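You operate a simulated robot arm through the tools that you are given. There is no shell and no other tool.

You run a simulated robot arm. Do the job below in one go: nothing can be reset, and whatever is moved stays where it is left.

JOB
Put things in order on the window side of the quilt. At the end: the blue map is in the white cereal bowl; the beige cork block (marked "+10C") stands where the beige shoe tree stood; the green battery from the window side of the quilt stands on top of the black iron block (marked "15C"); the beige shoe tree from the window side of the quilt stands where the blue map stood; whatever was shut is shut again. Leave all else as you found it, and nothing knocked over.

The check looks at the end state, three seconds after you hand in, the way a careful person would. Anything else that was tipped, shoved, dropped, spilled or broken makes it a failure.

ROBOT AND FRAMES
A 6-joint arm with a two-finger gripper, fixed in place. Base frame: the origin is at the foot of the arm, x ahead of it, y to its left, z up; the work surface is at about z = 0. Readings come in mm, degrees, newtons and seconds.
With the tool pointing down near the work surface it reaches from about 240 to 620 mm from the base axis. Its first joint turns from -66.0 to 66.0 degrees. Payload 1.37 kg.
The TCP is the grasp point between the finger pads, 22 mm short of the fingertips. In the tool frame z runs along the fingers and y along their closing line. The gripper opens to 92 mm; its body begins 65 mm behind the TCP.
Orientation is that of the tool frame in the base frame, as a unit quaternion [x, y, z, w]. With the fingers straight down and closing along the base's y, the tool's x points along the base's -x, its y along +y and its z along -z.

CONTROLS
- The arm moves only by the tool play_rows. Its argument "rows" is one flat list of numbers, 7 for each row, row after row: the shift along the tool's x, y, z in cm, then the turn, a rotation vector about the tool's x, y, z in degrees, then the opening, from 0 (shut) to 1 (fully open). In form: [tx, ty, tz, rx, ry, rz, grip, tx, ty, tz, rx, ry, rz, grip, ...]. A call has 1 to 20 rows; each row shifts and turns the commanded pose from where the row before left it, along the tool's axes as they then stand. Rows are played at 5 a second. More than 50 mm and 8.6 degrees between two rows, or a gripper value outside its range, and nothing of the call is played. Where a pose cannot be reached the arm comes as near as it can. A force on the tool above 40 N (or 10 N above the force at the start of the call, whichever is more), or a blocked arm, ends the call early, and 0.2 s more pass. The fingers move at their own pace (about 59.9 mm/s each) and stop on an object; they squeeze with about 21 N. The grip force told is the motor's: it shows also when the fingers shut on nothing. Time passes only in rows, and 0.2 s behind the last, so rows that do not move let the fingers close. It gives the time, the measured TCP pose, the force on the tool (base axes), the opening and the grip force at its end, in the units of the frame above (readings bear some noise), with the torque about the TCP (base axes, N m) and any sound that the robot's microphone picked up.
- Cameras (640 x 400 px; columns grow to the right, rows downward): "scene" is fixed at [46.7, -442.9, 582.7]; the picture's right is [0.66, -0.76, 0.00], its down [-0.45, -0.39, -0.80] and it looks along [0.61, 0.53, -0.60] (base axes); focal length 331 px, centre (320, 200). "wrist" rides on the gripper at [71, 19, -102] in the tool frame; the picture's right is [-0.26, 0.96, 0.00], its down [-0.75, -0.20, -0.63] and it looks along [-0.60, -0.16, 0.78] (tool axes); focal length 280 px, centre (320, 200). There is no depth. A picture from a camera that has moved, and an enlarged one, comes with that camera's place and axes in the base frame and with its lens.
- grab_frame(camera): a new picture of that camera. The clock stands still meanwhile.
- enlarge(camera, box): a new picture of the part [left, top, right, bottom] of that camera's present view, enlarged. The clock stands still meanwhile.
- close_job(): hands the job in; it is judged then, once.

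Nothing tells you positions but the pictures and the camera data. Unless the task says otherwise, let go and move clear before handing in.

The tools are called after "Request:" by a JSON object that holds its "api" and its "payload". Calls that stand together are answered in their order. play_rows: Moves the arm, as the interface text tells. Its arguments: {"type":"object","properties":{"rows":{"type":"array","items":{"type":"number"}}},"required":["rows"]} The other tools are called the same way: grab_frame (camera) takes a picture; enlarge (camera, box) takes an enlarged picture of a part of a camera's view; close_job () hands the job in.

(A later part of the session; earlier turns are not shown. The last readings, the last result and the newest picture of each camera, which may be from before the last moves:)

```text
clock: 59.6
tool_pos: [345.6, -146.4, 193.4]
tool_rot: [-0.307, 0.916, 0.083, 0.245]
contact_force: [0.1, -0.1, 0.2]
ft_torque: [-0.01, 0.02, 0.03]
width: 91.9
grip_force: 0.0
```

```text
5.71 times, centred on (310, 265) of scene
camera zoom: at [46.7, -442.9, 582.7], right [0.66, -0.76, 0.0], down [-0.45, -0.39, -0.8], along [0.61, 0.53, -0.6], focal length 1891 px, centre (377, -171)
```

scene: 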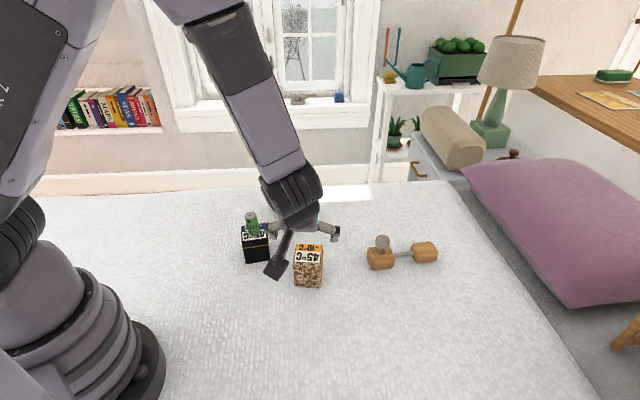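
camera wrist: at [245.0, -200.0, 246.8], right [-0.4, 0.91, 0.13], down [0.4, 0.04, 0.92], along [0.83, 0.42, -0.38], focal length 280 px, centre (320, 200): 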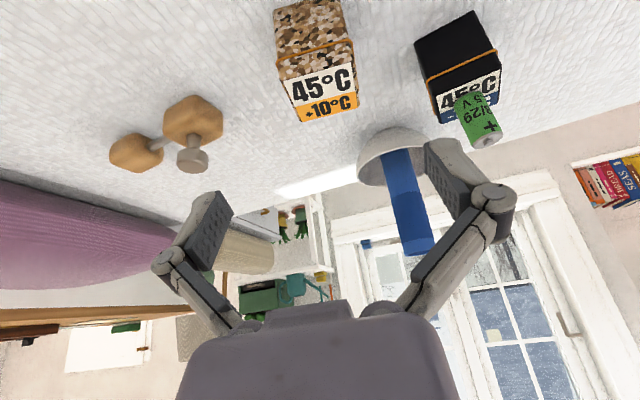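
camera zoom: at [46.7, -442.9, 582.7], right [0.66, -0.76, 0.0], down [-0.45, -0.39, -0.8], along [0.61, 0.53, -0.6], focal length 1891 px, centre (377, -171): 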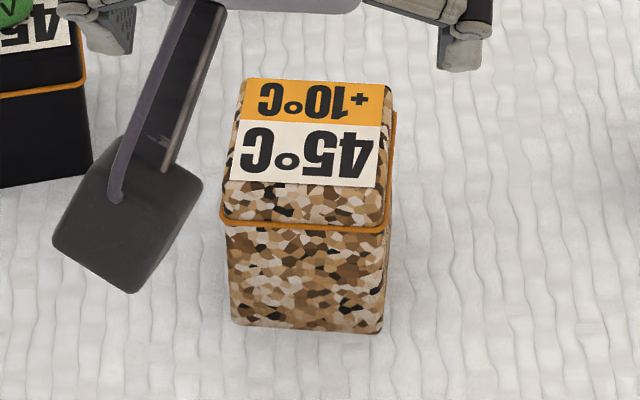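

The fingers line up sideways with the cork, and its yaw is 36.5° against the tool's 37°. I'll advance along the tool axis to straddle it, stopping part way to check.

Request:
{"api": "play_rows", "payload": {"rows": [0.54, 0, 3, 0, 0, 0, 1, 0.54, 0, 3, 0, 0, 0, 1, 0.53, 0, 3, 0, 0, 0, 1, 0, 0, 2.5, 0, 0, 0, 1, 0, 0, 0, 0, 0, 0, 1]}}

Request:
{"api": "grab_frame", "payload": {"camera": "wrist"}}

Request:
{"api": "enlarge", "payload": {"camera": "scene", "box": [220, 170, 360, 310]}}

```text
clock: 60.8
tool_pos: [380.4, -120.9, 84.8]
tool_rot: [-0.307, 0.916, 0.084, 0.244]
contact_force: [0.2, 0.7, 0.1]
ft_torque: [-0.04, 0.0, -0.03]
width: 92.1
grip_force: 0.1
```

```text
taken
camera wrist: at [281.9, -174.8, 138.5], right [-0.4, 0.91, 0.13], down [0.4, 0.04, 0.92], along [0.82, 0.42, -0.38], focal length 280 px, centre (320, 200)
```

wrist: 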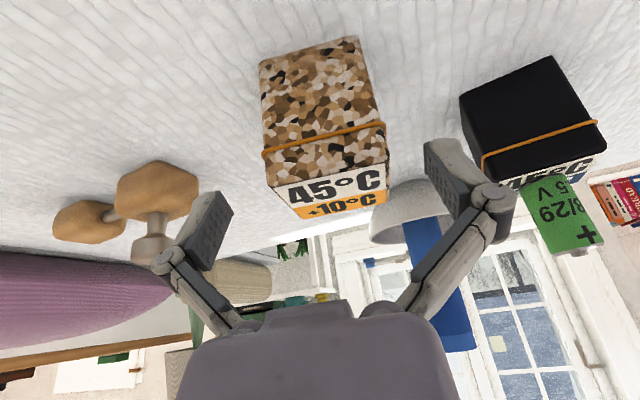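

```text
2.86 times, centred on (290, 240) of scene
camera zoom: at [46.7, -442.9, 582.7], right [0.66, -0.76, 0.0], down [-0.45, -0.39, -0.8], along [0.61, 0.53, -0.6], focal length 945 px, centre (406, 86)
```

zoom: 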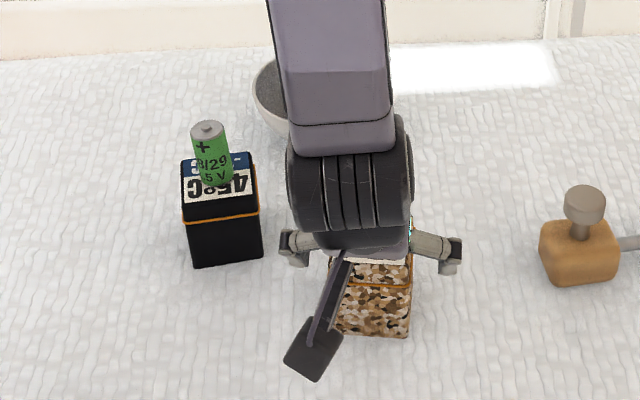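

Request:
{"api": "play_rows", "payload": {"rows": [0, 0, 2, 0, 0, 0, 1, -0.08, 0, 2, 0, 0, 0, 1, 0, 0, 1.5, 0, 0, 0, 1, 0, 0, 0.4, 0, 0, 0, 1, 0, 0, 0, 0, 0, 0, 1]}}

Request:
{"api": "grab_frame", "payload": {"camera": "wrist"}}

Request:
{"api": "enlarge", "payload": {"camera": "scene", "box": [220, 170, 360, 310]}}

```text
clock: 61.6
tool_pos: [412.8, -108.5, 44.4]
tool_rot: [-0.308, 0.916, 0.086, 0.244]
contact_force: [-3.0, -0.2, 5.4]
ft_torque: [0.04, 0.17, 0.01]
width: 93.1
grip_force: 0.1
out of reach, approached as far as the arm can: row 1, 2
stopped in row 4: the force on the tool passed its limit at 56 N (the readings are from after the stop); the commanded pose is now the measured one
```

```text
taken
camera wrist: at [312.7, -161.5, 98.7], right [-0.4, 0.9, 0.14], down [0.4, 0.04, 0.92], along [0.82, 0.42, -0.38], focal length 280 px, centre (320, 200)
```

wrist: 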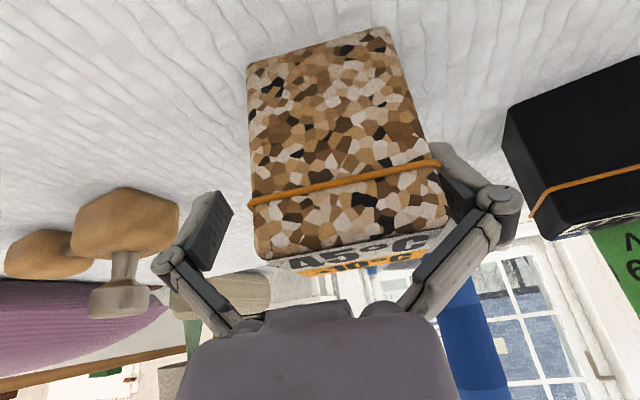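

```text
2.86 times, centred on (290, 240) of scene
camera zoom: at [46.7, -442.9, 582.7], right [0.66, -0.76, 0.0], down [-0.45, -0.39, -0.8], along [0.61, 0.53, -0.6], focal length 945 px, centre (406, 86)
```

zoom: 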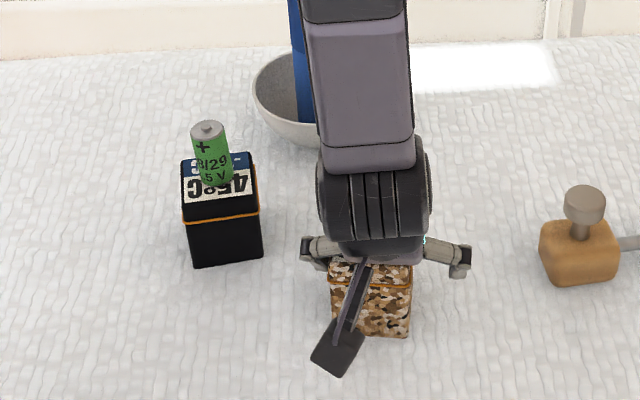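

The arm hit a reach limit partway, drifted sideways and touched something. I'll look closely to see whether the cork moved before doing anything else.

Request:
{"api": "enlarge", "payload": {"camera": "scene", "box": [280, 230, 340, 300]}}

Request:
{"api": "enlarge", "payload": {"camera": "wrist", "box": [200, 20, 500, 320]}}

```text
5.71 times, centred on (310, 265) of scene
camera zoom: at [46.7, -442.9, 582.7], right [0.66, -0.76, 0.0], down [-0.45, -0.39, -0.8], along [0.61, 0.53, -0.6], focal length 1891 px, centre (377, -171)
```

zoom: 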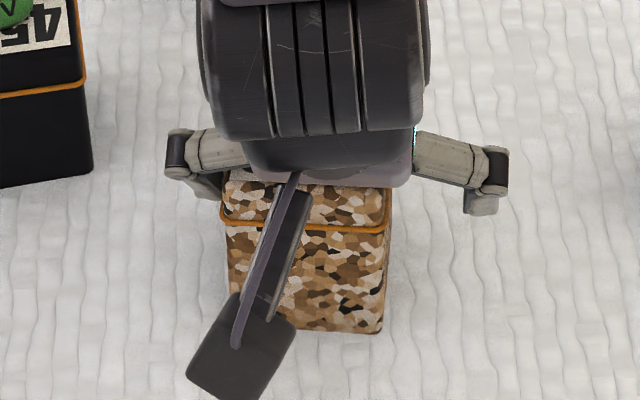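

```text
1.33 times, centred on (350, 170) of wrist
camera zoom: at [312.7, -161.5, 98.7], right [-0.4, 0.9, 0.14], down [0.4, 0.04, 0.92], along [0.82, 0.42, -0.38], focal length 374 px, centre (280, 240)
```

zoom: 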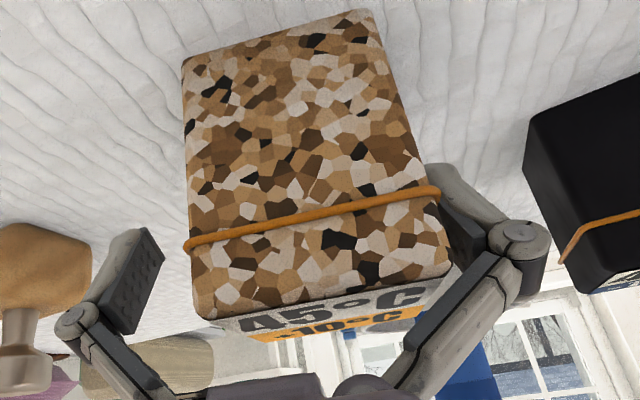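

The cork hasn't moved: its corners are at the same pixels as before, and one finger just rests near its side. I'll shift slightly away from that side and back out along the tool axis.

Request:
{"api": "play_rows", "payload": {"rows": [0, 0.4, -0.3, 0, 0, 0, 1, 0, 0.3, -0.5, 0, 0, 0, 1, 0, 0, 0, 0, 0, 0, 1]}}

Request:
{"api": "enlarge", "payload": {"camera": "scene", "box": [280, 230, 340, 300]}}

```text
clock: 62.5
tool_pos: [405.1, -105.1, 51.2]
tool_rot: [-0.308, 0.916, 0.09, 0.242]
contact_force: [-0.4, -0.4, 0.1]
ft_torque: [-0.05, -0.02, 0.01]
width: 92.0
grip_force: 0.1
```

```text
5.71 times, centred on (310, 265) of scene
camera zoom: at [46.7, -442.9, 582.7], right [0.66, -0.76, 0.0], down [-0.45, -0.39, -0.8], along [0.61, 0.53, -0.6], focal length 1891 px, centre (377, -171)
```

zoom: 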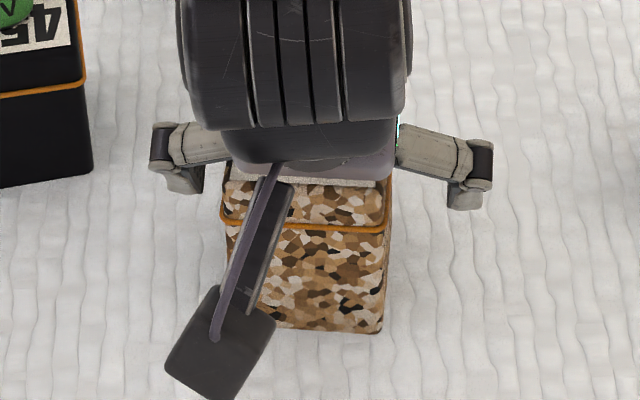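

The cork is untouched and the fingers are free. The tilted grasp can't be held this close in, so I'll carry the cork straight-down to an in-between spot and regrasp it there with tilt. First I'll back out and straighten up.

Request:
{"api": "play_rows", "payload": {"rows": [0, 0.1, -1.5, 0, 0, 0, 1, 0, 0, -2, 0, 0, 0, 1, 0, 0, -3, 0, 0, 0, 1, 0, 0, -3.5, 0, 0, 0, 1, 0, 0, 0, 0, 0, 0, 1]}}

Request:
{"api": "grab_frame", "payload": {"camera": "wrist"}}

Request:
{"api": "enlarge", "payload": {"camera": "scene", "box": [220, 170, 360, 310]}}

```text
clock: 63.6
tool_pos: [363.5, -133.8, 137.3]
tool_rot: [-0.307, 0.916, 0.085, 0.243]
contact_force: [0.0, -0.1, -0.2]
ft_torque: [0.0, 0.02, 0.03]
width: 92.0
grip_force: 0.0
```

```text
taken
camera wrist: at [265.4, -188.1, 191.6], right [-0.4, 0.91, 0.14], down [0.4, 0.04, 0.92], along [0.82, 0.42, -0.38], focal length 280 px, centre (320, 200)
```

wrist: 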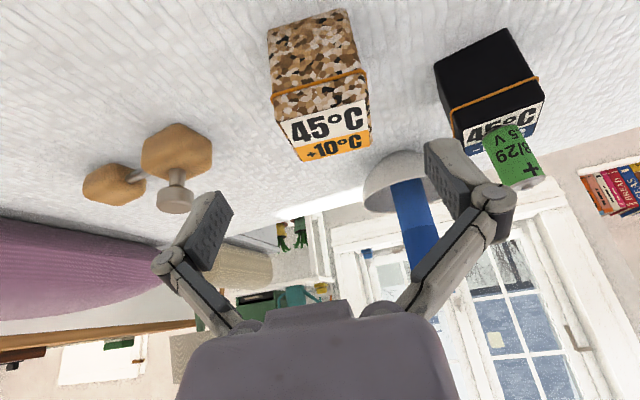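

```text
2.86 times, centred on (290, 240) of scene
camera zoom: at [46.7, -442.9, 582.7], right [0.66, -0.76, 0.0], down [-0.45, -0.39, -0.8], along [0.61, 0.53, -0.6], focal length 945 px, centre (406, 86)
```

zoom: 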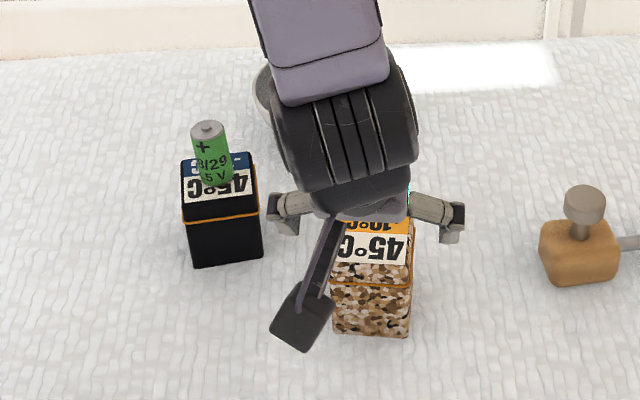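

Request:
{"api": "play_rows", "payload": {"rows": [0, 0, -2, 0, 7.5, 0, 1, 0, 0, -1, 0, 7.5, 0, 1, 0, 0, -1, 0, 7.5, 0, 1, 0, 0, 0, 0, 7.4, 0, 1, 0, 0, 0, 0, 0, 0, 1]}}

Request:
{"api": "grab_frame", "payload": {"camera": "wrist"}}

```text
clock: 64.8
tool_pos: [352.9, -143.8, 173.1]
tool_rot: [-0.319, 0.948, 0.004, -0.002]
contact_force: [-0.7, -0.3, 0.1]
ft_torque: [-0.02, 0.03, 0.01]
width: 91.7
grip_force: 0.1
```

```text
taken
camera wrist: at [286.3, -173.5, 277.0], right [-0.38, 0.93, 0.01], down [0.73, 0.29, 0.62], along [0.58, 0.24, -0.78], focal length 280 px, centre (320, 200)
```

wrist: 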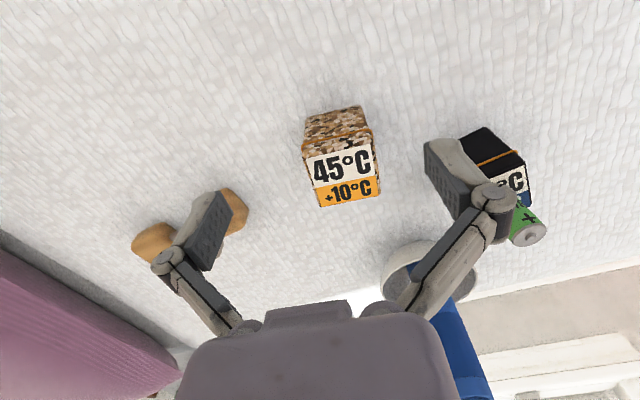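

Request:
{"api": "play_rows", "payload": {"rows": [0, 0, 0, 0.5, 0, 0.7, 1, -2.14, 0.11, 1.1, 0, 0, 0, 1, -2.14, 0.11, 1.1, 0, 0, 0, 1, -2.14, 0.11, 1.1, 0, 0, 0, 1, 0, 0, 0, 0, 0, 0, 1]}}

Request:
{"api": "grab_frame", "payload": {"camera": "wrist"}}

```text
clock: 66.0
tool_pos: [402.6, -102.8, 141.1]
tool_rot: [-0.313, 0.95, 0.0, 0.001]
contact_force: [0.2, -0.1, 0.0]
ft_torque: [-0.01, -0.03, -0.01]
width: 92.1
grip_force: 0.2
```

```text
taken
camera wrist: at [335.5, -130.6, 244.2], right [-0.36, 0.93, 0.0], down [0.73, 0.28, 0.63], along [0.58, 0.23, -0.78], focal length 280 px, centre (320, 200)
```

wrist: 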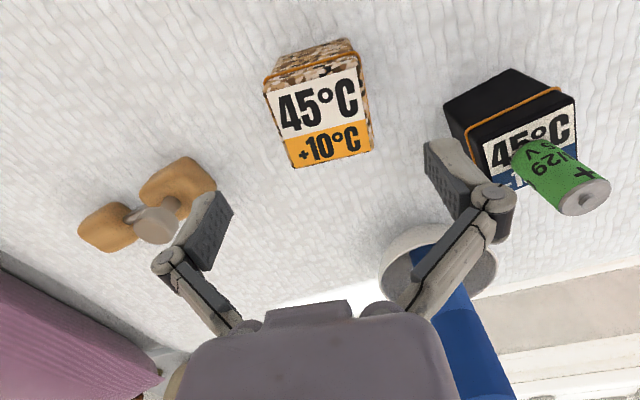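

The straight-down tool is centred over the cork, within about 1.5 mm. I'll lower to about z = 45.

Request:
{"api": "play_rows", "payload": {"rows": [-0.1, 0, 2.5, 0, 0, 0.8, 1, 0, 0, 2.5, 0, 0, 0, 1, 0, 0, 2.5, 0, 0, 0, 1, 0, 0, 1.5, 0, 0, 0, 1, 0, 0, 0.6, 0, 0, 0, 1, 0, 0, 0, 0, 0, 0, 1]}}

Request:
{"api": "grab_frame", "payload": {"camera": "wrist"}}

Request:
{"api": "enlarge", "payload": {"camera": "scene", "box": [250, 190, 370, 310]}}

```text
clock: 67.5
tool_pos: [402.4, -103.5, 44.6]
tool_rot: [-0.307, 0.952, -0.001, 0.002]
contact_force: [-0.5, -0.3, -0.5]
ft_torque: [0.01, 0.0, -0.02]
width: 91.9
grip_force: 0.0
```

```text
taken
camera wrist: at [334.5, -130.5, 147.9], right [-0.35, 0.94, 0.0], down [0.73, 0.27, 0.63], along [0.59, 0.22, -0.78], focal length 280 px, centre (320, 200)
```

wrist: 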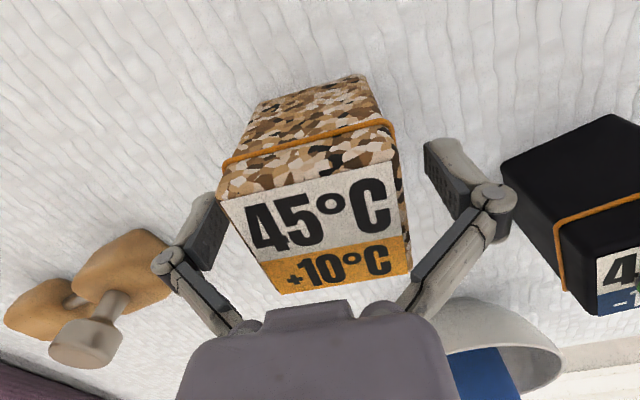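

```text
3.33 times, centred on (310, 250) of scene
camera zoom: at [46.7, -442.9, 582.7], right [0.66, -0.76, 0.0], down [-0.45, -0.39, -0.8], along [0.61, 0.53, -0.6], focal length 1103 px, centre (353, 33)
```

zoom: 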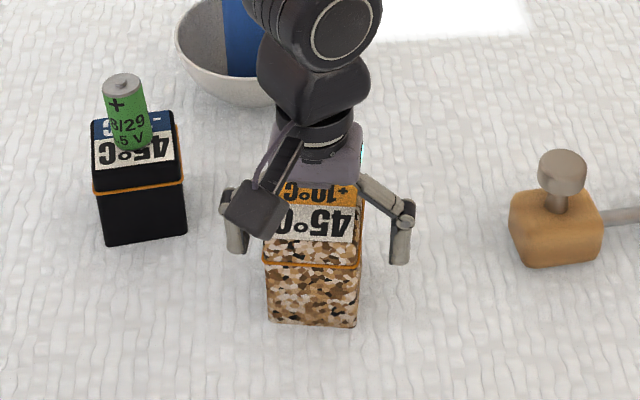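

Request:
{"api": "play_rows", "payload": {"rows": [-0.2, 0, 0, 0, 0, 0, 0.9, 0, 0, 0, 0, 0, 0, 0.75, 0, 0, 0, 0, 0, 0, 0.6, 0, 0, 0, 0, 0, 0, 0.4, 0, 0, 0, 0, 0, 0, 0.3, 0, 0, 0, 0, 0, 0, 0.3]}}

Request:
{"api": "grab_frame", "payload": {"camera": "wrist"}}

Request:
{"api": "enlarge", "payload": {"camera": "scene", "box": [250, 190, 370, 310]}}

```text
clock: 68.8
tool_pos: [403.9, -102.3, 45.6]
tool_rot: [-0.306, 0.952, 0.0, 0.001]
contact_force: [-0.6, 3.0, 7.8]
ft_torque: [0.05, 0.06, 0.05]
width: 57.7
grip_force: 20.6
```

```text
taken
camera wrist: at [336.4, -129.2, 148.3], right [-0.35, 0.94, 0.0], down [0.73, 0.27, 0.63], along [0.59, 0.22, -0.78], focal length 280 px, centre (320, 200)
```

wrist: 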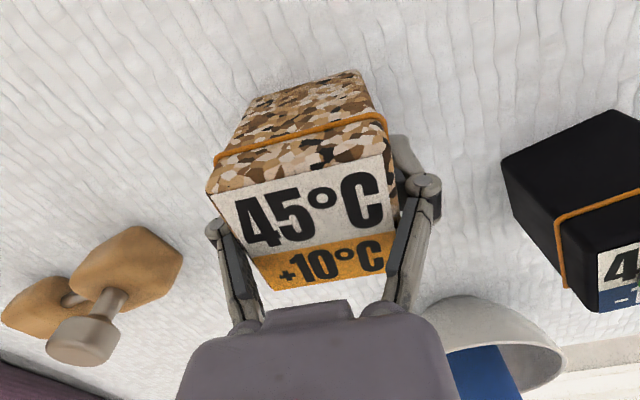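

```text
3.33 times, centred on (310, 250) of scene
camera zoom: at [46.7, -442.9, 582.7], right [0.66, -0.76, 0.0], down [-0.45, -0.39, -0.8], along [0.61, 0.53, -0.6], focal length 1103 px, centre (353, 33)
```

zoom: 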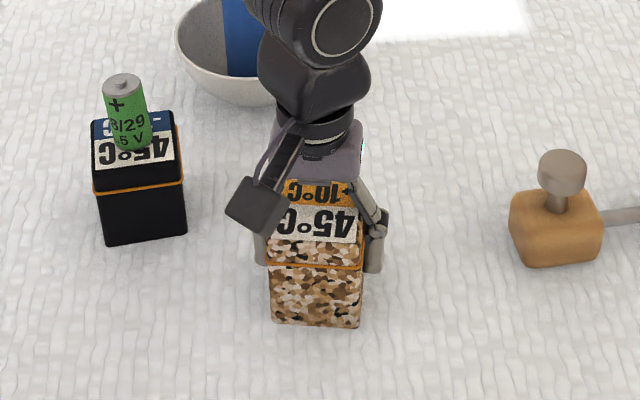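

The cork is gripped straight-down (57.7 mm). I'll lift and check that it's held level.

Request:
{"api": "play_rows", "payload": {"rows": [0, 0, -0.5, 0, 0, 0, 0.3, 0, 0, -1, 0, 0, 0, 0.3, 0, 0, -2, 0, 0, 0, 0.3, 0, 0, 0, 0, 0, 0, 0.3]}}

Request:
{"api": "grab_frame", "payload": {"camera": "wrist"}}

Request:
{"api": "enlarge", "payload": {"camera": "scene", "box": [250, 190, 370, 310]}}

```text
clock: 69.8
tool_pos: [403.4, -101.0, 80.4]
tool_rot: [-0.306, 0.952, -0.001, 0.0]
contact_force: [-0.7, 0.4, -1.0]
ft_torque: [0.02, 0.02, 0.0]
width: 57.6
grip_force: 20.6
```

```text
taken
camera wrist: at [335.6, -127.7, 183.4], right [-0.35, 0.94, 0.0], down [0.73, 0.27, 0.63], along [0.59, 0.22, -0.78], focal length 280 px, centre (320, 200)
```

wrist: 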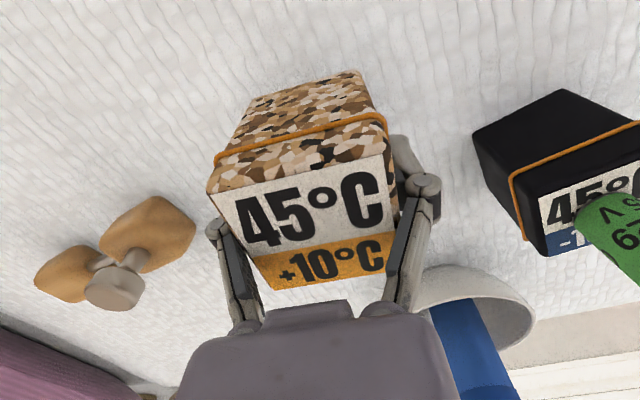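

```text
3.33 times, centred on (310, 250) of scene
camera zoom: at [46.7, -442.9, 582.7], right [0.66, -0.76, 0.0], down [-0.45, -0.39, -0.8], along [0.61, 0.53, -0.6], focal length 1103 px, centre (353, 33)
```

zoom: 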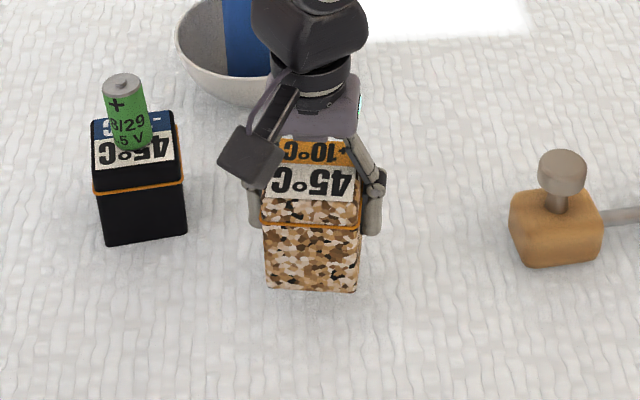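

Held level. I'll raise it further, square it to the arm (yaw 0) and carry it out to the in-between spot near (612,-112).

Request:
{"api": "play_rows", "payload": {"rows": [0, 0, -2, 0, 0, 0, 0.3, 0, 0, -2, 0, 0, 0, 0.3, 0, 0, 0, 0, 0, 7.15, 0.3, 0, 0, 0, 0, 0, 7.15, 0.3, 0, 0, 0, 0, 0, 7.15, 0.3, 0, 0, 0, 0, 0, 7.15, 0.3, 0, 0, 0, 0, 0, 7.15, 0.3, -1.7, -0.09, 0, 0, 0, 0, 0.3, -3.41, -0.183, 0, 0, 0, 0, 0.3, -3.41, -0.183, 0, 0, 0, 0, 0.3, -3.41, -0.183, 0, 0, 0, 0, 0.3, -3.41, -0.183, 0, 0, 0, 0, 0.3, -3.41, -0.183, 0, 0, 0, 0, 0.3, -1.7, -0.09, 0, 0, 0, 0, 0.3, 0, 0, 0, 0, 0, 0, 0.3]}}

Request:
{"api": "grab_frame", "payload": {"camera": "wrist"}}

Request:
{"api": "enlarge", "payload": {"camera": "scene", "box": [290, 120, 450, 280]}}

```text
clock: 73.0
tool_pos: [607.9, -110.0, 120.5]
tool_rot: [0.0, 1.0, 0.0, 0.0]
contact_force: [1.1, -1.4, -1.1]
ft_torque: [-0.01, -0.02, -0.01]
width: 57.4
grip_force: 21.3
```

```text
taken
camera wrist: at [539.2, -93.9, 223.4], right [0.26, 0.96, 0.0], down [0.75, -0.2, 0.63], along [0.6, -0.16, -0.78], focal length 280 px, centre (320, 200)
```

wrist: 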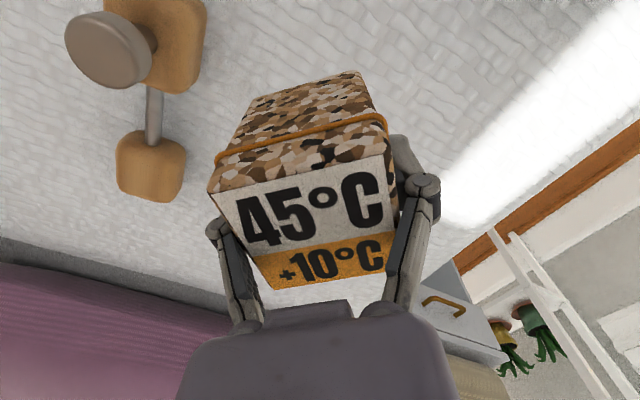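

```text
2.50 times, centred on (370, 200) of scene
camera zoom: at [46.7, -442.9, 582.7], right [0.66, -0.76, 0.0], down [-0.45, -0.39, -0.8], along [0.61, 0.53, -0.6], focal length 827 px, centre (195, 200)
```

zoom: 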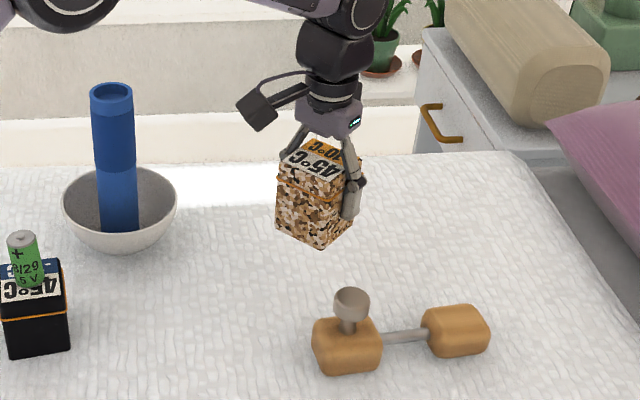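

Now I'll lower the cork at the in-between spot, fast at first and then gently.

Request:
{"api": "play_rows", "payload": {"rows": [0, 0, 2.5, 0, 0, 0, 0.3, 0, 0, 2.5, 0, 0, 0, 0.3, 0, 0, 1.6, 0, 0, 0, 0.3, 0, 0, 0.5, 0, 0, 0, 0.3, 0, 0, 0, 0, 0, 0, 0.3]}}

```text
clock: 74.2
tool_pos: [609.8, -113.4, 48.7]
tool_rot: [0.0, 1.0, -0.001, 0.0]
contact_force: [0.0, 0.2, -0.4]
ft_torque: [-0.02, 0.0, 0.01]
width: 57.4
grip_force: 21.5
```

Request:
{"api": "play_rows", "payload": {"rows": [0, 0, 0.2, 0, 0, 0, 0.3, 0, 0, 0.1, 0, 0, 0, 0.3, 0, 0, 0, 0, 0, 0, 0.3]}}

Request:
{"api": "enlarge", "payload": {"camera": "scene", "box": [310, 140, 430, 260]}}

```text
clock: 75.0
tool_pos: [608.1, -113.6, 46.9]
tool_rot: [0.001, 1.0, -0.001, 0.0]
contact_force: [0.6, -0.5, -1.0]
ft_torque: [0.01, 0.02, -0.01]
width: 57.3
grip_force: 21.2
```

```text
3.33 times, centred on (370, 200) of scene
camera zoom: at [46.7, -442.9, 582.7], right [0.66, -0.76, 0.0], down [-0.45, -0.39, -0.8], along [0.61, 0.53, -0.6], focal length 1103 px, centre (153, 200)
```

zoom: 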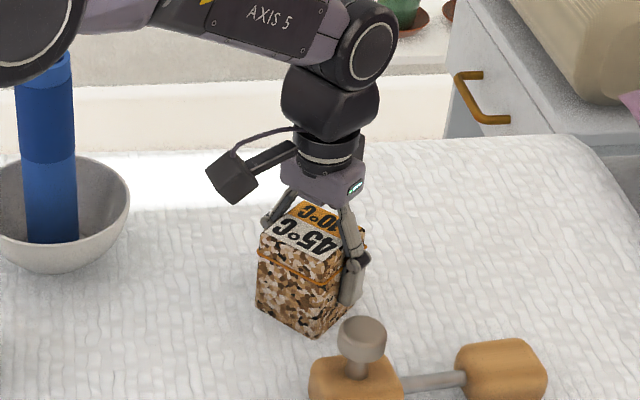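

Request:
{"api": "play_rows", "payload": {"rows": [0, 0, 0.15, 0, 0, 0, 0.3, 0, 0, 0.1, 0, 0, 0, 0.3, 0, 0, 0, 0, 0, 0, 0.3]}}

```text
clock: 75.8
tool_pos: [609.9, -113.2, 47.0]
tool_rot: [0.0, 1.0, 0.001, 0.002]
contact_force: [-6.7, 2.1, 17.1]
ft_torque: [0.12, 0.44, 0.0]
width: 57.4
grip_force: 20.8
```

Request:
{"api": "play_rows", "payload": {"rows": [0, 0, -0.12, 0, 0, 0, 0.3, 0, 0, 0, 0, 0, 0, 0.3, 0, 0, 0, 0, 0, 0, 0.7, 0, 0, 0, 0, 0, 0, 0.8, 0, 0, 0, 0, 0, 0, 1, 0, 0, 0, 0, 0, 0, 1]}}

Request:
{"api": "grab_frame", "payload": {"camera": "wrist"}}

Request:
{"api": "enlarge", "payload": {"camera": "scene", "box": [310, 140, 430, 260]}}

```text
clock: 77.2
tool_pos: [608.5, -113.0, 44.7]
tool_rot: [0.0, 1.0, 0.0, 0.0]
contact_force: [-0.8, 0.3, -0.3]
ft_torque: [0.01, 0.02, 0.01]
width: 91.8
grip_force: 0.2
```

```text
taken
camera wrist: at [538.9, -95.0, 148.0], right [0.26, 0.96, 0.0], down [0.75, -0.2, 0.63], along [0.6, -0.16, -0.78], focal length 280 px, centre (320, 200)
```

wrist: 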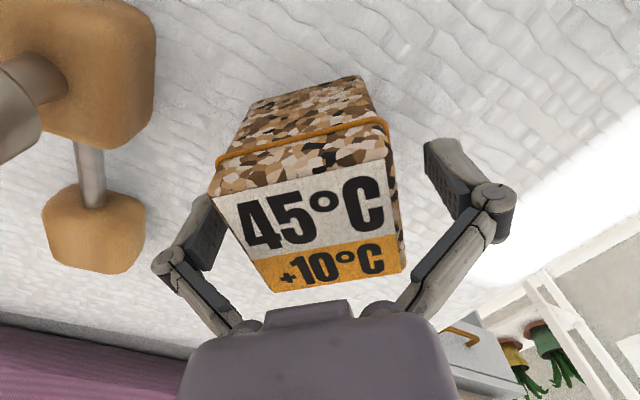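

```text
3.33 times, centred on (370, 200) of scene
camera zoom: at [46.7, -442.9, 582.7], right [0.66, -0.76, 0.0], down [-0.45, -0.39, -0.8], along [0.61, 0.53, -0.6], focal length 1103 px, centre (153, 200)
```

zoom: 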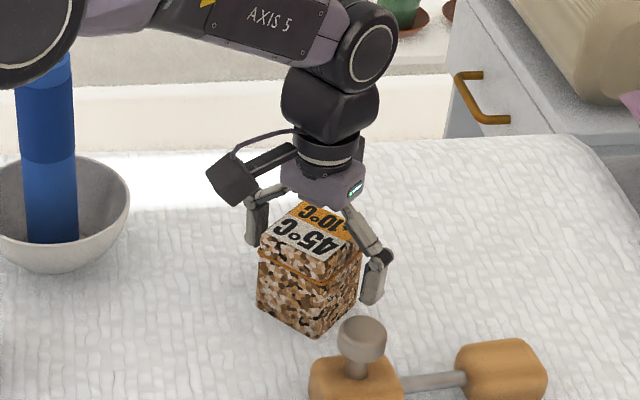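

The cork stands at the in-between spot. I'll rise straight up, tilt outward 27° and come to a pre-grasp pose behind it.

Request:
{"api": "play_rows", "payload": {"rows": [0, 0, -1, 0, 0, 0, 1, 0, 0, -2.5, 0, 0, 0, 1, 0, 0, -4, 0, 0, 0, 1, 0, 0, -4, 0, 0, 0, 1, 0, 0, 0, 0, -6.75, 0, 1, 0, 0, 0, 0, -6.75, 0, 1, 0, 0, 0, 0, -6.75, 0, 1, 0, 0, 0, 0, -6.75, 0, 1, 2.4, 0, 0.6, 0, 0, 0, 1, 2.4, 0, 0.6, 0, 0, 0, 1, 0, 0, 0, 0, 0, 0, 1]}}

Request:
{"api": "grab_frame", "payload": {"camera": "wrist"}}

Request:
{"api": "enlarge", "payload": {"camera": "scene", "box": [290, 120, 450, 280]}}

```text
clock: 79.7
tool_pos: [572.1, -112.1, 127.1]
tool_rot: [0.0, 0.972, 0.0, 0.233]
contact_force: [0.0, 0.5, 0.0]
ft_torque: [0.04, 0.01, 0.0]
width: 92.2
grip_force: 0.0
```

```text
taken
camera wrist: at [464.1, -94.6, 186.5], right [0.23, 0.96, 0.12], down [0.39, -0.2, 0.9], along [0.89, -0.17, -0.42], focal length 280 px, centre (320, 200)
```

wrist: 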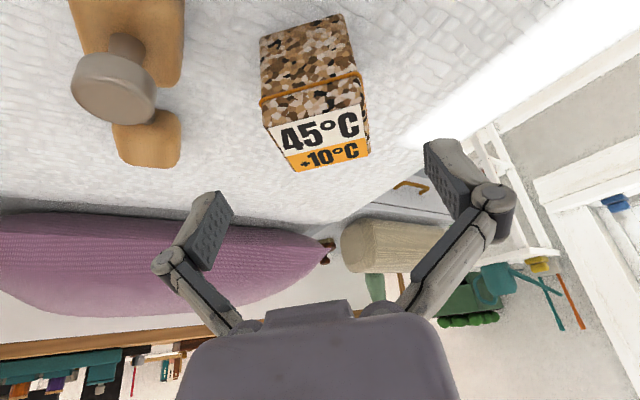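

```text
2.50 times, centred on (370, 200) of scene
camera zoom: at [46.7, -442.9, 582.7], right [0.66, -0.76, 0.0], down [-0.45, -0.39, -0.8], along [0.61, 0.53, -0.6], focal length 827 px, centre (195, 200)
```

zoom: 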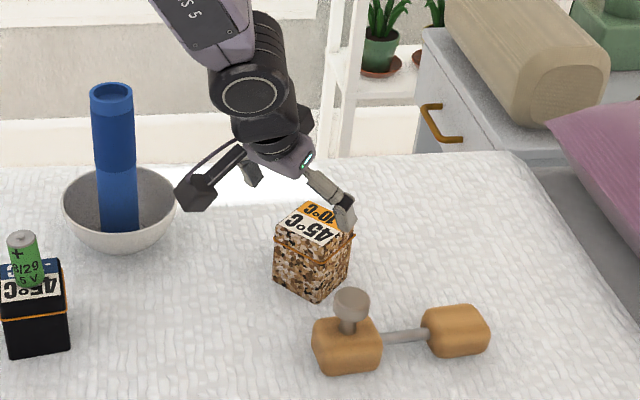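

Request:
{"api": "play_rows", "payload": {"rows": [-0.05, -0.05, 2, 0, 0, 0, 1, -0.05, -0.05, 2, 0, 0, 0, 1, -0.05, -0.05, 1.5, 0, 0, 0, 1, 0, 0, 0, 0, 0, 0, 1]}}

Request:
{"api": "grab_frame", "payload": {"camera": "wrist"}}

Request:
{"api": "enlarge", "payload": {"camera": "scene", "box": [310, 140, 430, 260]}}

```text
clock: 80.7
tool_pos: [597.6, -114.0, 78.1]
tool_rot: [0.0, 0.972, -0.001, 0.234]
contact_force: [-0.1, 1.2, -0.2]
ft_torque: [0.02, -0.02, 0.03]
width: 92.0
grip_force: 0.1
```

```text
taken
camera wrist: at [490.1, -96.8, 137.6], right [0.23, 0.96, 0.12], down [0.39, -0.2, 0.9], along [0.89, -0.16, -0.42], focal length 280 px, centre (320, 200)
```

wrist: 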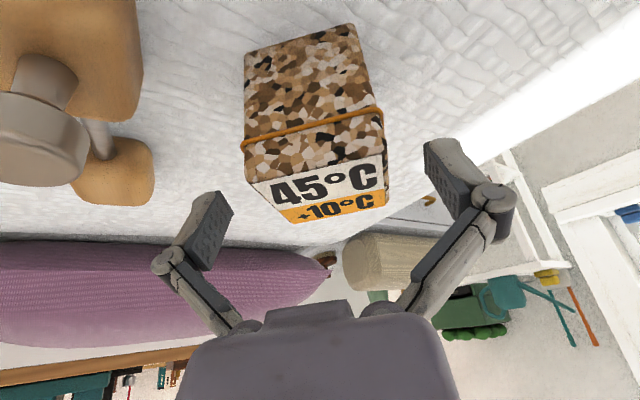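

```text
3.33 times, centred on (370, 200) of scene
camera zoom: at [46.7, -442.9, 582.7], right [0.66, -0.76, 0.0], down [-0.45, -0.39, -0.8], along [0.61, 0.53, -0.6], focal length 1103 px, centre (153, 200)
```

zoom: 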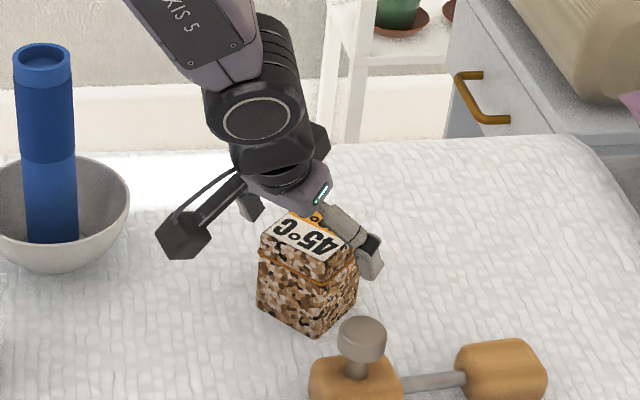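

Request:
{"api": "play_rows", "payload": {"rows": [-0.05, 0, 1.2, 0, 0, 0, 1, -0.05, 0, 1.2, 0, 0, 0, 1, 0, 0, 0.7, 0, 0, 0, 1, 0, 0, 0, 0, 0, 0, 1]}}

Request:
{"api": "grab_frame", "payload": {"camera": "wrist"}}

Request:
{"api": "enlarge", "payload": {"camera": "scene", "box": [310, 140, 430, 260]}}

```text
clock: 81.7
tool_pos: [610.9, -113.7, 51.9]
tool_rot: [0.0, 0.972, 0.0, 0.234]
contact_force: [-0.9, 0.0, -0.3]
ft_torque: [-0.02, 0.0, -0.03]
width: 91.9
grip_force: 0.0
```

```text
taken
camera wrist: at [503.5, -96.7, 111.7], right [0.23, 0.96, 0.12], down [0.39, -0.2, 0.9], along [0.89, -0.16, -0.42], focal length 280 px, centre (320, 200)
```

wrist: 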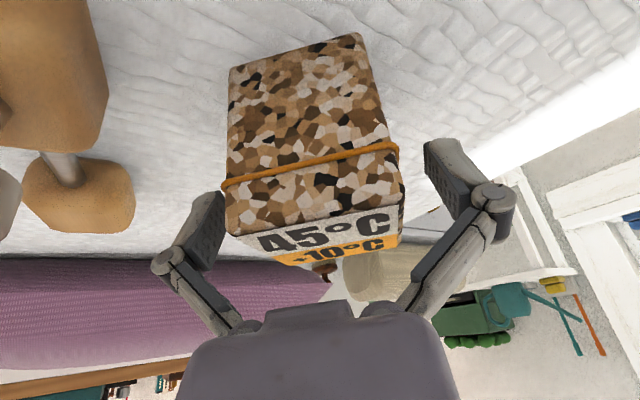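

```text
3.33 times, centred on (370, 200) of scene
camera zoom: at [46.7, -442.9, 582.7], right [0.66, -0.76, 0.0], down [-0.45, -0.39, -0.8], along [0.61, 0.53, -0.6], focal length 1103 px, centre (153, 200)
```

zoom: 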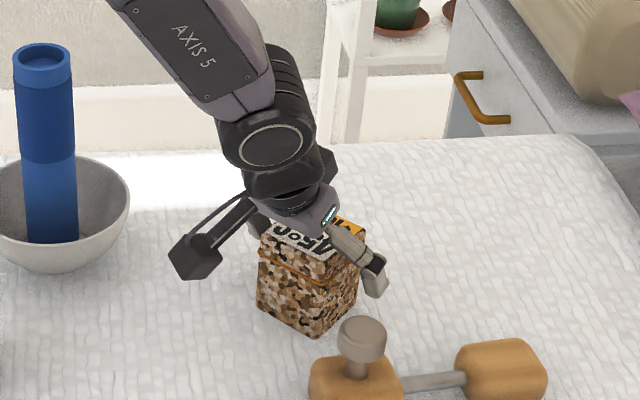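

The tilted fingers straddle the cork with no contact. I'll close on it.

Request:
{"api": "play_rows", "payload": {"rows": [0, 0, 0, 0, 0, 0, 0.9, 0, 0, 0, 0, 0, 0, 0.75, 0, 0, 0, 0, 0, 0, 0.6, 0, 0, 0, 0, 0, 0, 0.4, 0, 0, 0, 0, 0, 0, 0.3, 0, 0, 0, 0, 0, 0, 0.3]}}

Request:
{"api": "grab_frame", "payload": {"camera": "wrist"}}

Request:
{"api": "enlarge", "payload": {"camera": "scene", "box": [310, 140, 430, 260]}}

```text
clock: 83.0
tool_pos: [612.2, -116.2, 53.2]
tool_rot: [0.0, 0.972, 0.0, 0.234]
contact_force: [-2.2, 1.0, 7.0]
ft_torque: [-0.09, 0.28, -0.06]
width: 57.4
grip_force: 21.6
```

```text
taken
camera wrist: at [503.7, -96.9, 112.3], right [0.23, 0.96, 0.12], down [0.39, -0.2, 0.9], along [0.89, -0.16, -0.42], focal length 280 px, centre (320, 200)
```

wrist: 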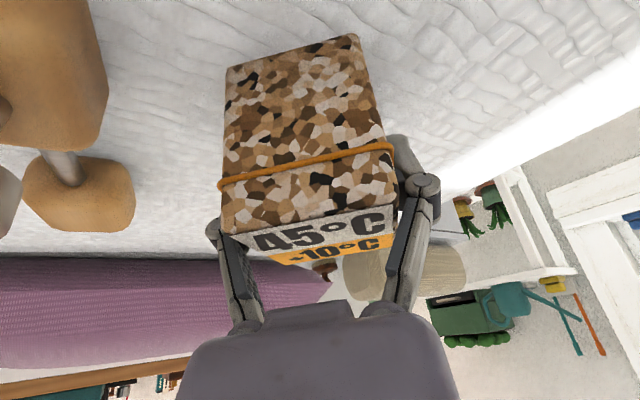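

```text
3.33 times, centred on (370, 200) of scene
camera zoom: at [46.7, -442.9, 582.7], right [0.66, -0.76, 0.0], down [-0.45, -0.39, -0.8], along [0.61, 0.53, -0.6], focal length 1103 px, centre (153, 200)
```

zoom: 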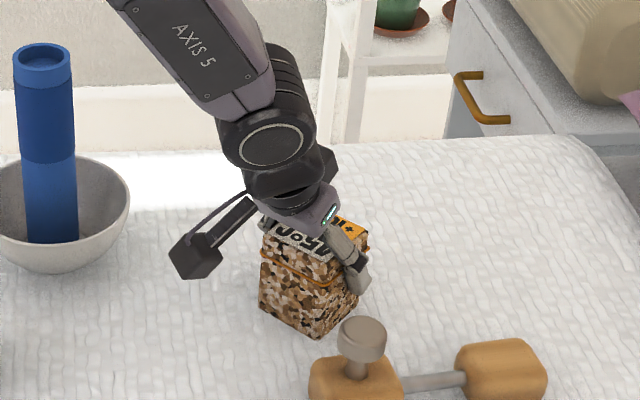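

The cork is gripped with the tool tilted. I'll lift it slightly and move it outward to the shoe tree's old place near (685,-121).

Request:
{"api": "play_rows", "payload": {"rows": [-0.227, 0, -0.446, 0, 0, 0, 0.3, -0.454, 0, -0.891, 0, 0, 0, 0.3, -0.454, 0, -0.891, 0, 0, 0, 0.3, 0, 0, 0, 0, 0, 0, 0.3]}}

Request:
{"api": "enlarge", "payload": {"camera": "scene", "box": [310, 140, 430, 260]}}

```text
clock: 84.0
tool_pos: [613.2, -113.0, 77.4]
tool_rot: [0.0, 0.972, 0.0, 0.235]
contact_force: [0.5, 0.3, 0.2]
ft_torque: [-0.02, 0.02, -0.01]
width: 57.5
grip_force: 21.6
```

```text
3.33 times, centred on (370, 200) of scene
camera zoom: at [46.7, -442.9, 582.7], right [0.66, -0.76, 0.0], down [-0.45, -0.39, -0.8], along [0.61, 0.53, -0.6], focal length 1103 px, centre (153, 200)
```

zoom: 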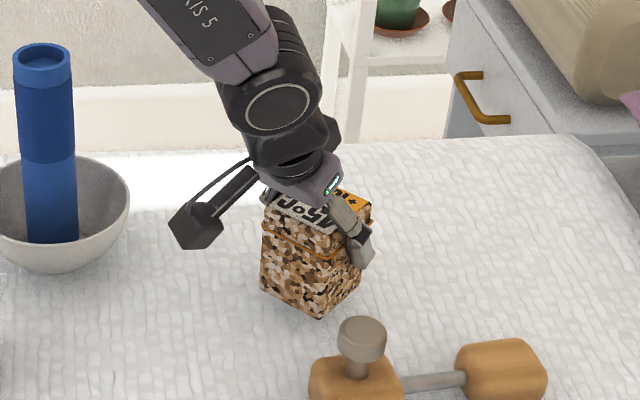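

Request:
{"api": "play_rows", "payload": {"rows": [-1.0, -0.1, 0.51, 0, 0, 0, 0.3, -2.1, -0.23, 1.07, 0, 0, 0, 0.3, -2.1, -0.23, 1.07, 0, 0, 0, 0.3, -1.04, -0.14, 0.53, 0, 0, 0, 0.3, 0, 0, 0, 0, 0, 0, 0.3, 0, 0, 0, 0, 0, 0, 0.3]}}

Request:
{"api": "enlarge", "payload": {"camera": "scene", "box": [310, 120, 450, 260]}}

Request:
{"api": "grab_frame", "payload": {"camera": "wrist"}}

```text
clock: 85.5
tool_pos: [681.6, -121.5, 77.5]
tool_rot: [0.0, 0.972, 0.0, 0.233]
contact_force: [0.7, -1.1, -0.4]
ft_torque: [0.0, -0.04, -0.02]
width: 57.4
grip_force: 20.9
```

```text
2.86 times, centred on (380, 190) of scene
camera zoom: at [46.7, -442.9, 582.7], right [0.66, -0.76, 0.0], down [-0.45, -0.39, -0.8], along [0.61, 0.53, -0.6], focal length 945 px, centre (149, 229)
```

zoom: 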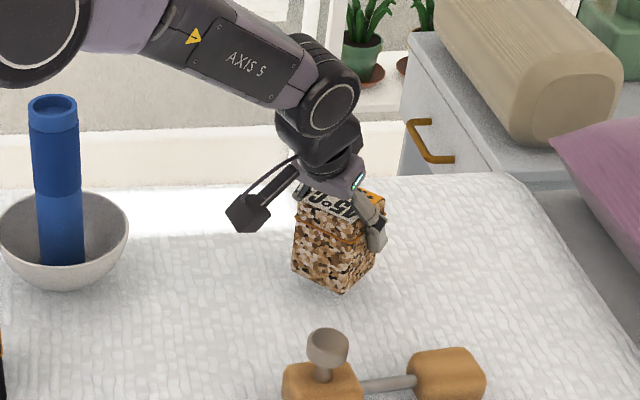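

```text
taken
camera wrist: at [574.4, -103.6, 137.2], right [0.23, 0.96, 0.12], down [0.39, -0.2, 0.9], along [0.89, -0.16, -0.42], focal length 280 px, centre (320, 200)
```

wrist: 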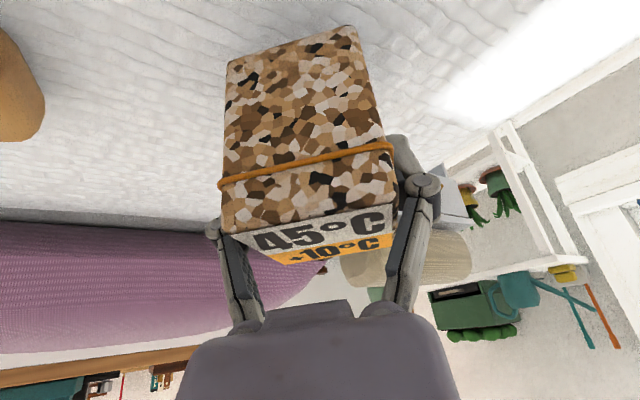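

It's over the target and still upright. I'll lower it, fast and then gently.

Request:
{"api": "play_rows", "payload": {"rows": [0.454, 0, 0.891, 0, 0, 0, 0.3, 0.454, 0, 0.891, 0, 0, 0, 0.3, 0.045, 0, 0.089, 0, 0, 0, 0.3, 0, 0, 0, 0, 0, 0, 0.3]}}

Request:
{"api": "enlarge", "payload": {"camera": "scene", "box": [310, 120, 450, 260]}}

```text
clock: 86.5
tool_pos: [681.4, -122.4, 56.8]
tool_rot: [0.001, 0.972, 0.0, 0.234]
contact_force: [-0.3, -0.3, -0.5]
ft_torque: [0.02, 0.01, -0.01]
width: 57.7
grip_force: 21.7
```

```text
2.86 times, centred on (380, 190) of scene
camera zoom: at [46.7, -442.9, 582.7], right [0.66, -0.76, 0.0], down [-0.45, -0.39, -0.8], along [0.61, 0.53, -0.6], focal length 945 px, centre (149, 229)
```

zoom: 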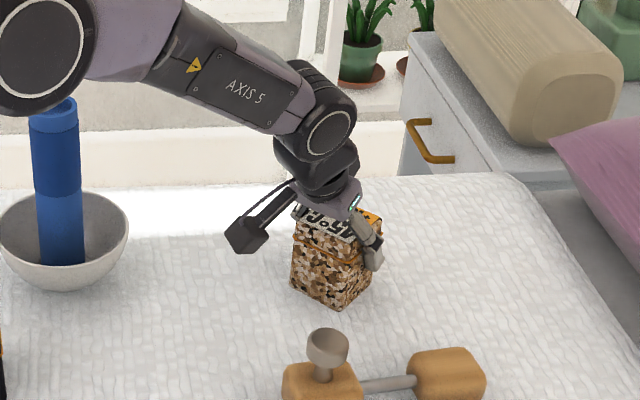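

Request:
{"api": "play_rows", "payload": {"rows": [0.09, 0, 0.178, 0, 0, 0, 0.3, 0.045, 0, 0.089, 0, 0, 0, 0.3, 0, 0, 0, 0, 0, 0, 0.3]}}

```text
clock: 87.2
tool_pos: [682.1, -121.9, 53.6]
tool_rot: [0.001, 0.972, 0.0, 0.235]
contact_force: [0.6, 0.3, 0.0]
ft_torque: [-0.01, -0.03, 0.01]
width: 57.5
grip_force: 21.3
```

Request:
{"api": "play_rows", "payload": {"rows": [0.07, 0, 0.134, 0, 0, 0, 0.3, 0.045, 0, 0.089, 0, 0, 0, 0.3, 0, 0, 0, 0, 0, 0, 0.3]}}

```text
clock: 88.0
tool_pos: [683.8, -122.0, 53.2]
tool_rot: [0.0, 0.972, -0.001, 0.236]
contact_force: [-6.0, -1.5, 15.4]
ft_torque: [-0.08, 0.89, 0.03]
width: 57.6
grip_force: 21.1
```

It's down. I'll ease the push, open and look.

Request:
{"api": "play_rows", "payload": {"rows": [-0.05, 0, -0.1, 0, 0, 0, 0.3, 0, 0, 0, 0, 0, 0, 0.3, 0, 0, 0, 0, 0, 0, 0.65, 0, 0, 0, 0, 0, 0, 0.72, 0, 0, 0, 0, 0, 0, 0.85, 0, 0, 0, 0, 0, 0, 1, 0, 0, 0, 0, 0, 0, 1]}}

Request:
{"api": "enlarge", "payload": {"camera": "scene", "box": [310, 120, 450, 260]}}

Request:
{"api": "grab_frame", "payload": {"camera": "wrist"}}

```text
clock: 89.7
tool_pos: [681.7, -123.1, 52.6]
tool_rot: [0.0, 0.972, 0.001, 0.235]
contact_force: [0.2, 0.4, -0.3]
ft_torque: [-0.01, 0.0, 0.01]
width: 92.2
grip_force: 0.1
```

```text
2.86 times, centred on (380, 190) of scene
camera zoom: at [46.7, -442.9, 582.7], right [0.66, -0.76, 0.0], down [-0.45, -0.39, -0.8], along [0.61, 0.53, -0.6], focal length 945 px, centre (149, 229)
```

zoom: 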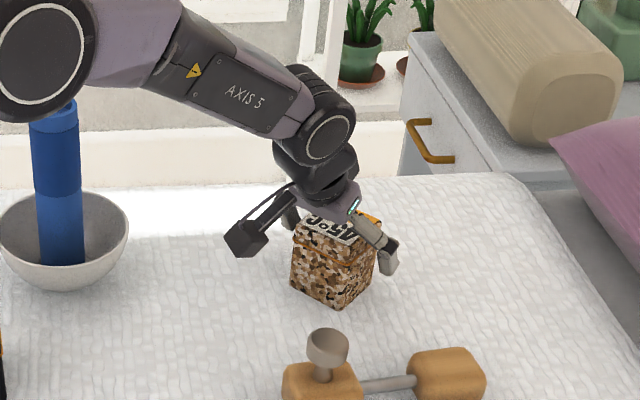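

```text
taken
camera wrist: at [574.1, -103.8, 112.2], right [0.23, 0.96, 0.12], down [0.39, -0.2, 0.9], along [0.89, -0.16, -0.42], focal length 280 px, centre (320, 200)
```

wrist: 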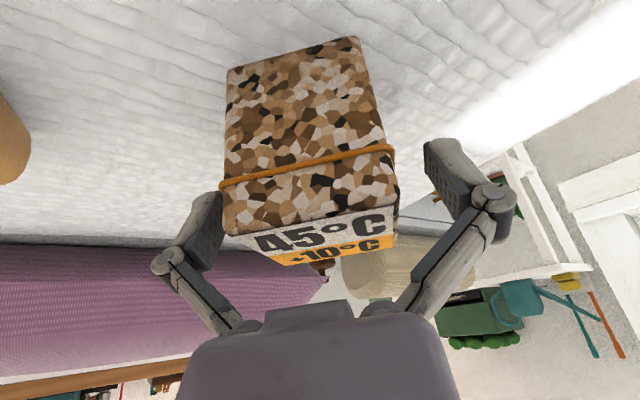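

The cork stands free. I'll back out along the tool axis, then rise and straighten up well clear of everything.

Request:
{"api": "play_rows", "payload": {"rows": [0, 0, -1, 0, 0, 0, 1, 0, 0, -2, 0, 0, 0, 1, 0, 0, -3, 0, 0, 0, 1, 0, 0, -4, 0, 0, 0, 1, 0, 0, -4, 0, 0, 0, 1, 0, 0, -4, 0, 0, 0, 1, 0, 0, -2, 0, 6.75, 0, 1, 0, 0, -2, 0, 6.75, 0, 1, 0, 0, -2, 0, 6.75, 0, 1, 0, 0, -2, 0, 6.75, 0, 1, 0, 0, 0, 0, 0, 0, 1]}}

Request:
{"api": "grab_frame", "payload": {"camera": "scene"}}

Request:
{"api": "grab_frame", "payload": {"camera": "wrist"}}

```text
clock: 92.0
tool_pos: [576.8, -121.6, 287.7]
tool_rot: [0.0, 1.0, 0.0, 0.001]
contact_force: [0.3, 0.3, -0.3]
ft_torque: [-0.02, 0.04, 0.03]
width: 91.8
grip_force: 0.2
```

```text
taken
```

scene: 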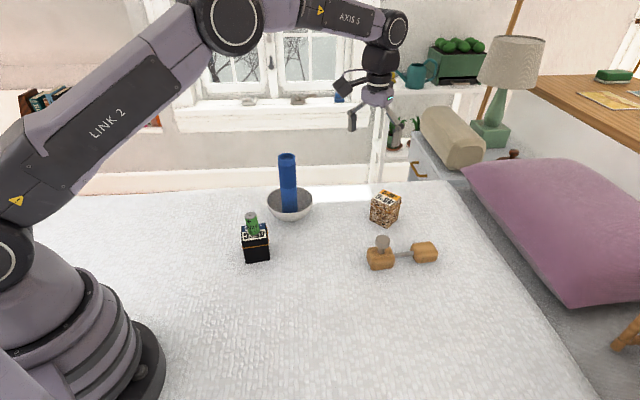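

```text
taken
camera wrist: at [507.8, -104.1, 391.3], right [0.26, 0.96, 0.0], down [0.75, -0.2, 0.63], along [0.6, -0.16, -0.78], focal length 280 px, centre (320, 200)
```

wrist: 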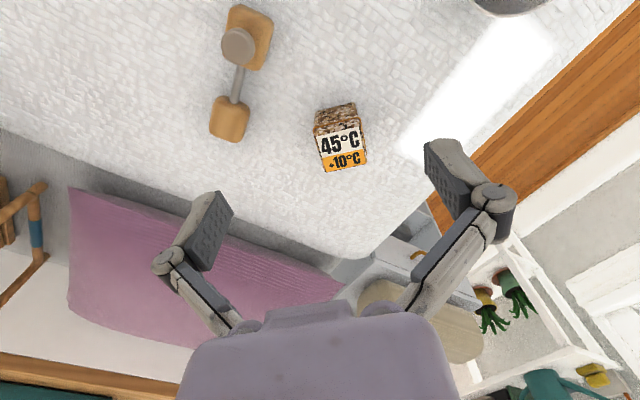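

All four items stand in place, with the cork within about 3 mm of the shoe tree's old centre. I'll return the arm to near its starting pose and do a final check.

Request:
{"api": "play_rows", "payload": {"rows": [2, -0.1, -1, 0, 0, 0, 1, 4, -0.15, -1.1, 0, 0, 0, 1, 4, -0.15, -1.1, 0, 0, 0, 1, 4, -0.15, -1.1, 0, 0, 0, 1, 4, -0.15, -1.1, 0, 0, 0, 1, 4, -0.15, -1, 0, 0, 0, 1, 1.6, -0.1, 0, 0, 0, 0, 1, 0, 0, 0, 0, 0, 0, 1]}}

Request:
{"api": "grab_frame", "payload": {"camera": "scene"}}

Request:
{"api": "enlarge", "payload": {"camera": "scene", "box": [220, 140, 450, 290]}}

Request:
{"api": "grab_frame", "payload": {"camera": "wrist"}}

```text
clock: 93.8
tool_pos: [342.1, -131.7, 351.1]
tool_rot: [0.0, 1.0, 0.001, 0.001]
contact_force: [0.6, 0.2, -0.2]
ft_torque: [-0.02, -0.01, 0.02]
width: 92.1
grip_force: 0.1
```

```text
taken
```

scene: 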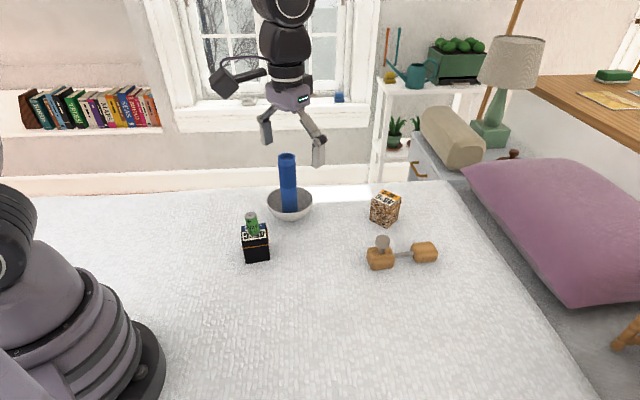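

```text
2.67 times, centred on (335, 215) of scene
camera zoom: at [46.7, -442.9, 582.7], right [0.66, -0.76, 0.0], down [-0.45, -0.39, -0.8], along [0.61, 0.53, -0.6], focal length 882 px, centre (280, 160)
```

zoom: 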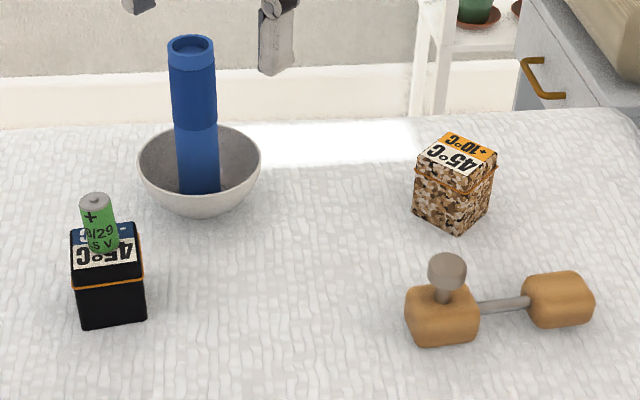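

```text
taken
camera wrist: at [271.6, -112.9, 455.1], right [0.26, 0.96, 0.0], down [0.75, -0.2, 0.63], along [0.6, -0.16, -0.78], focal length 280 px, centre (320, 200)
```

wrist: 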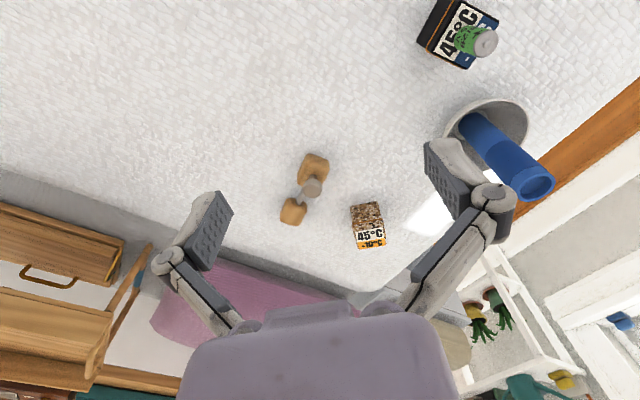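

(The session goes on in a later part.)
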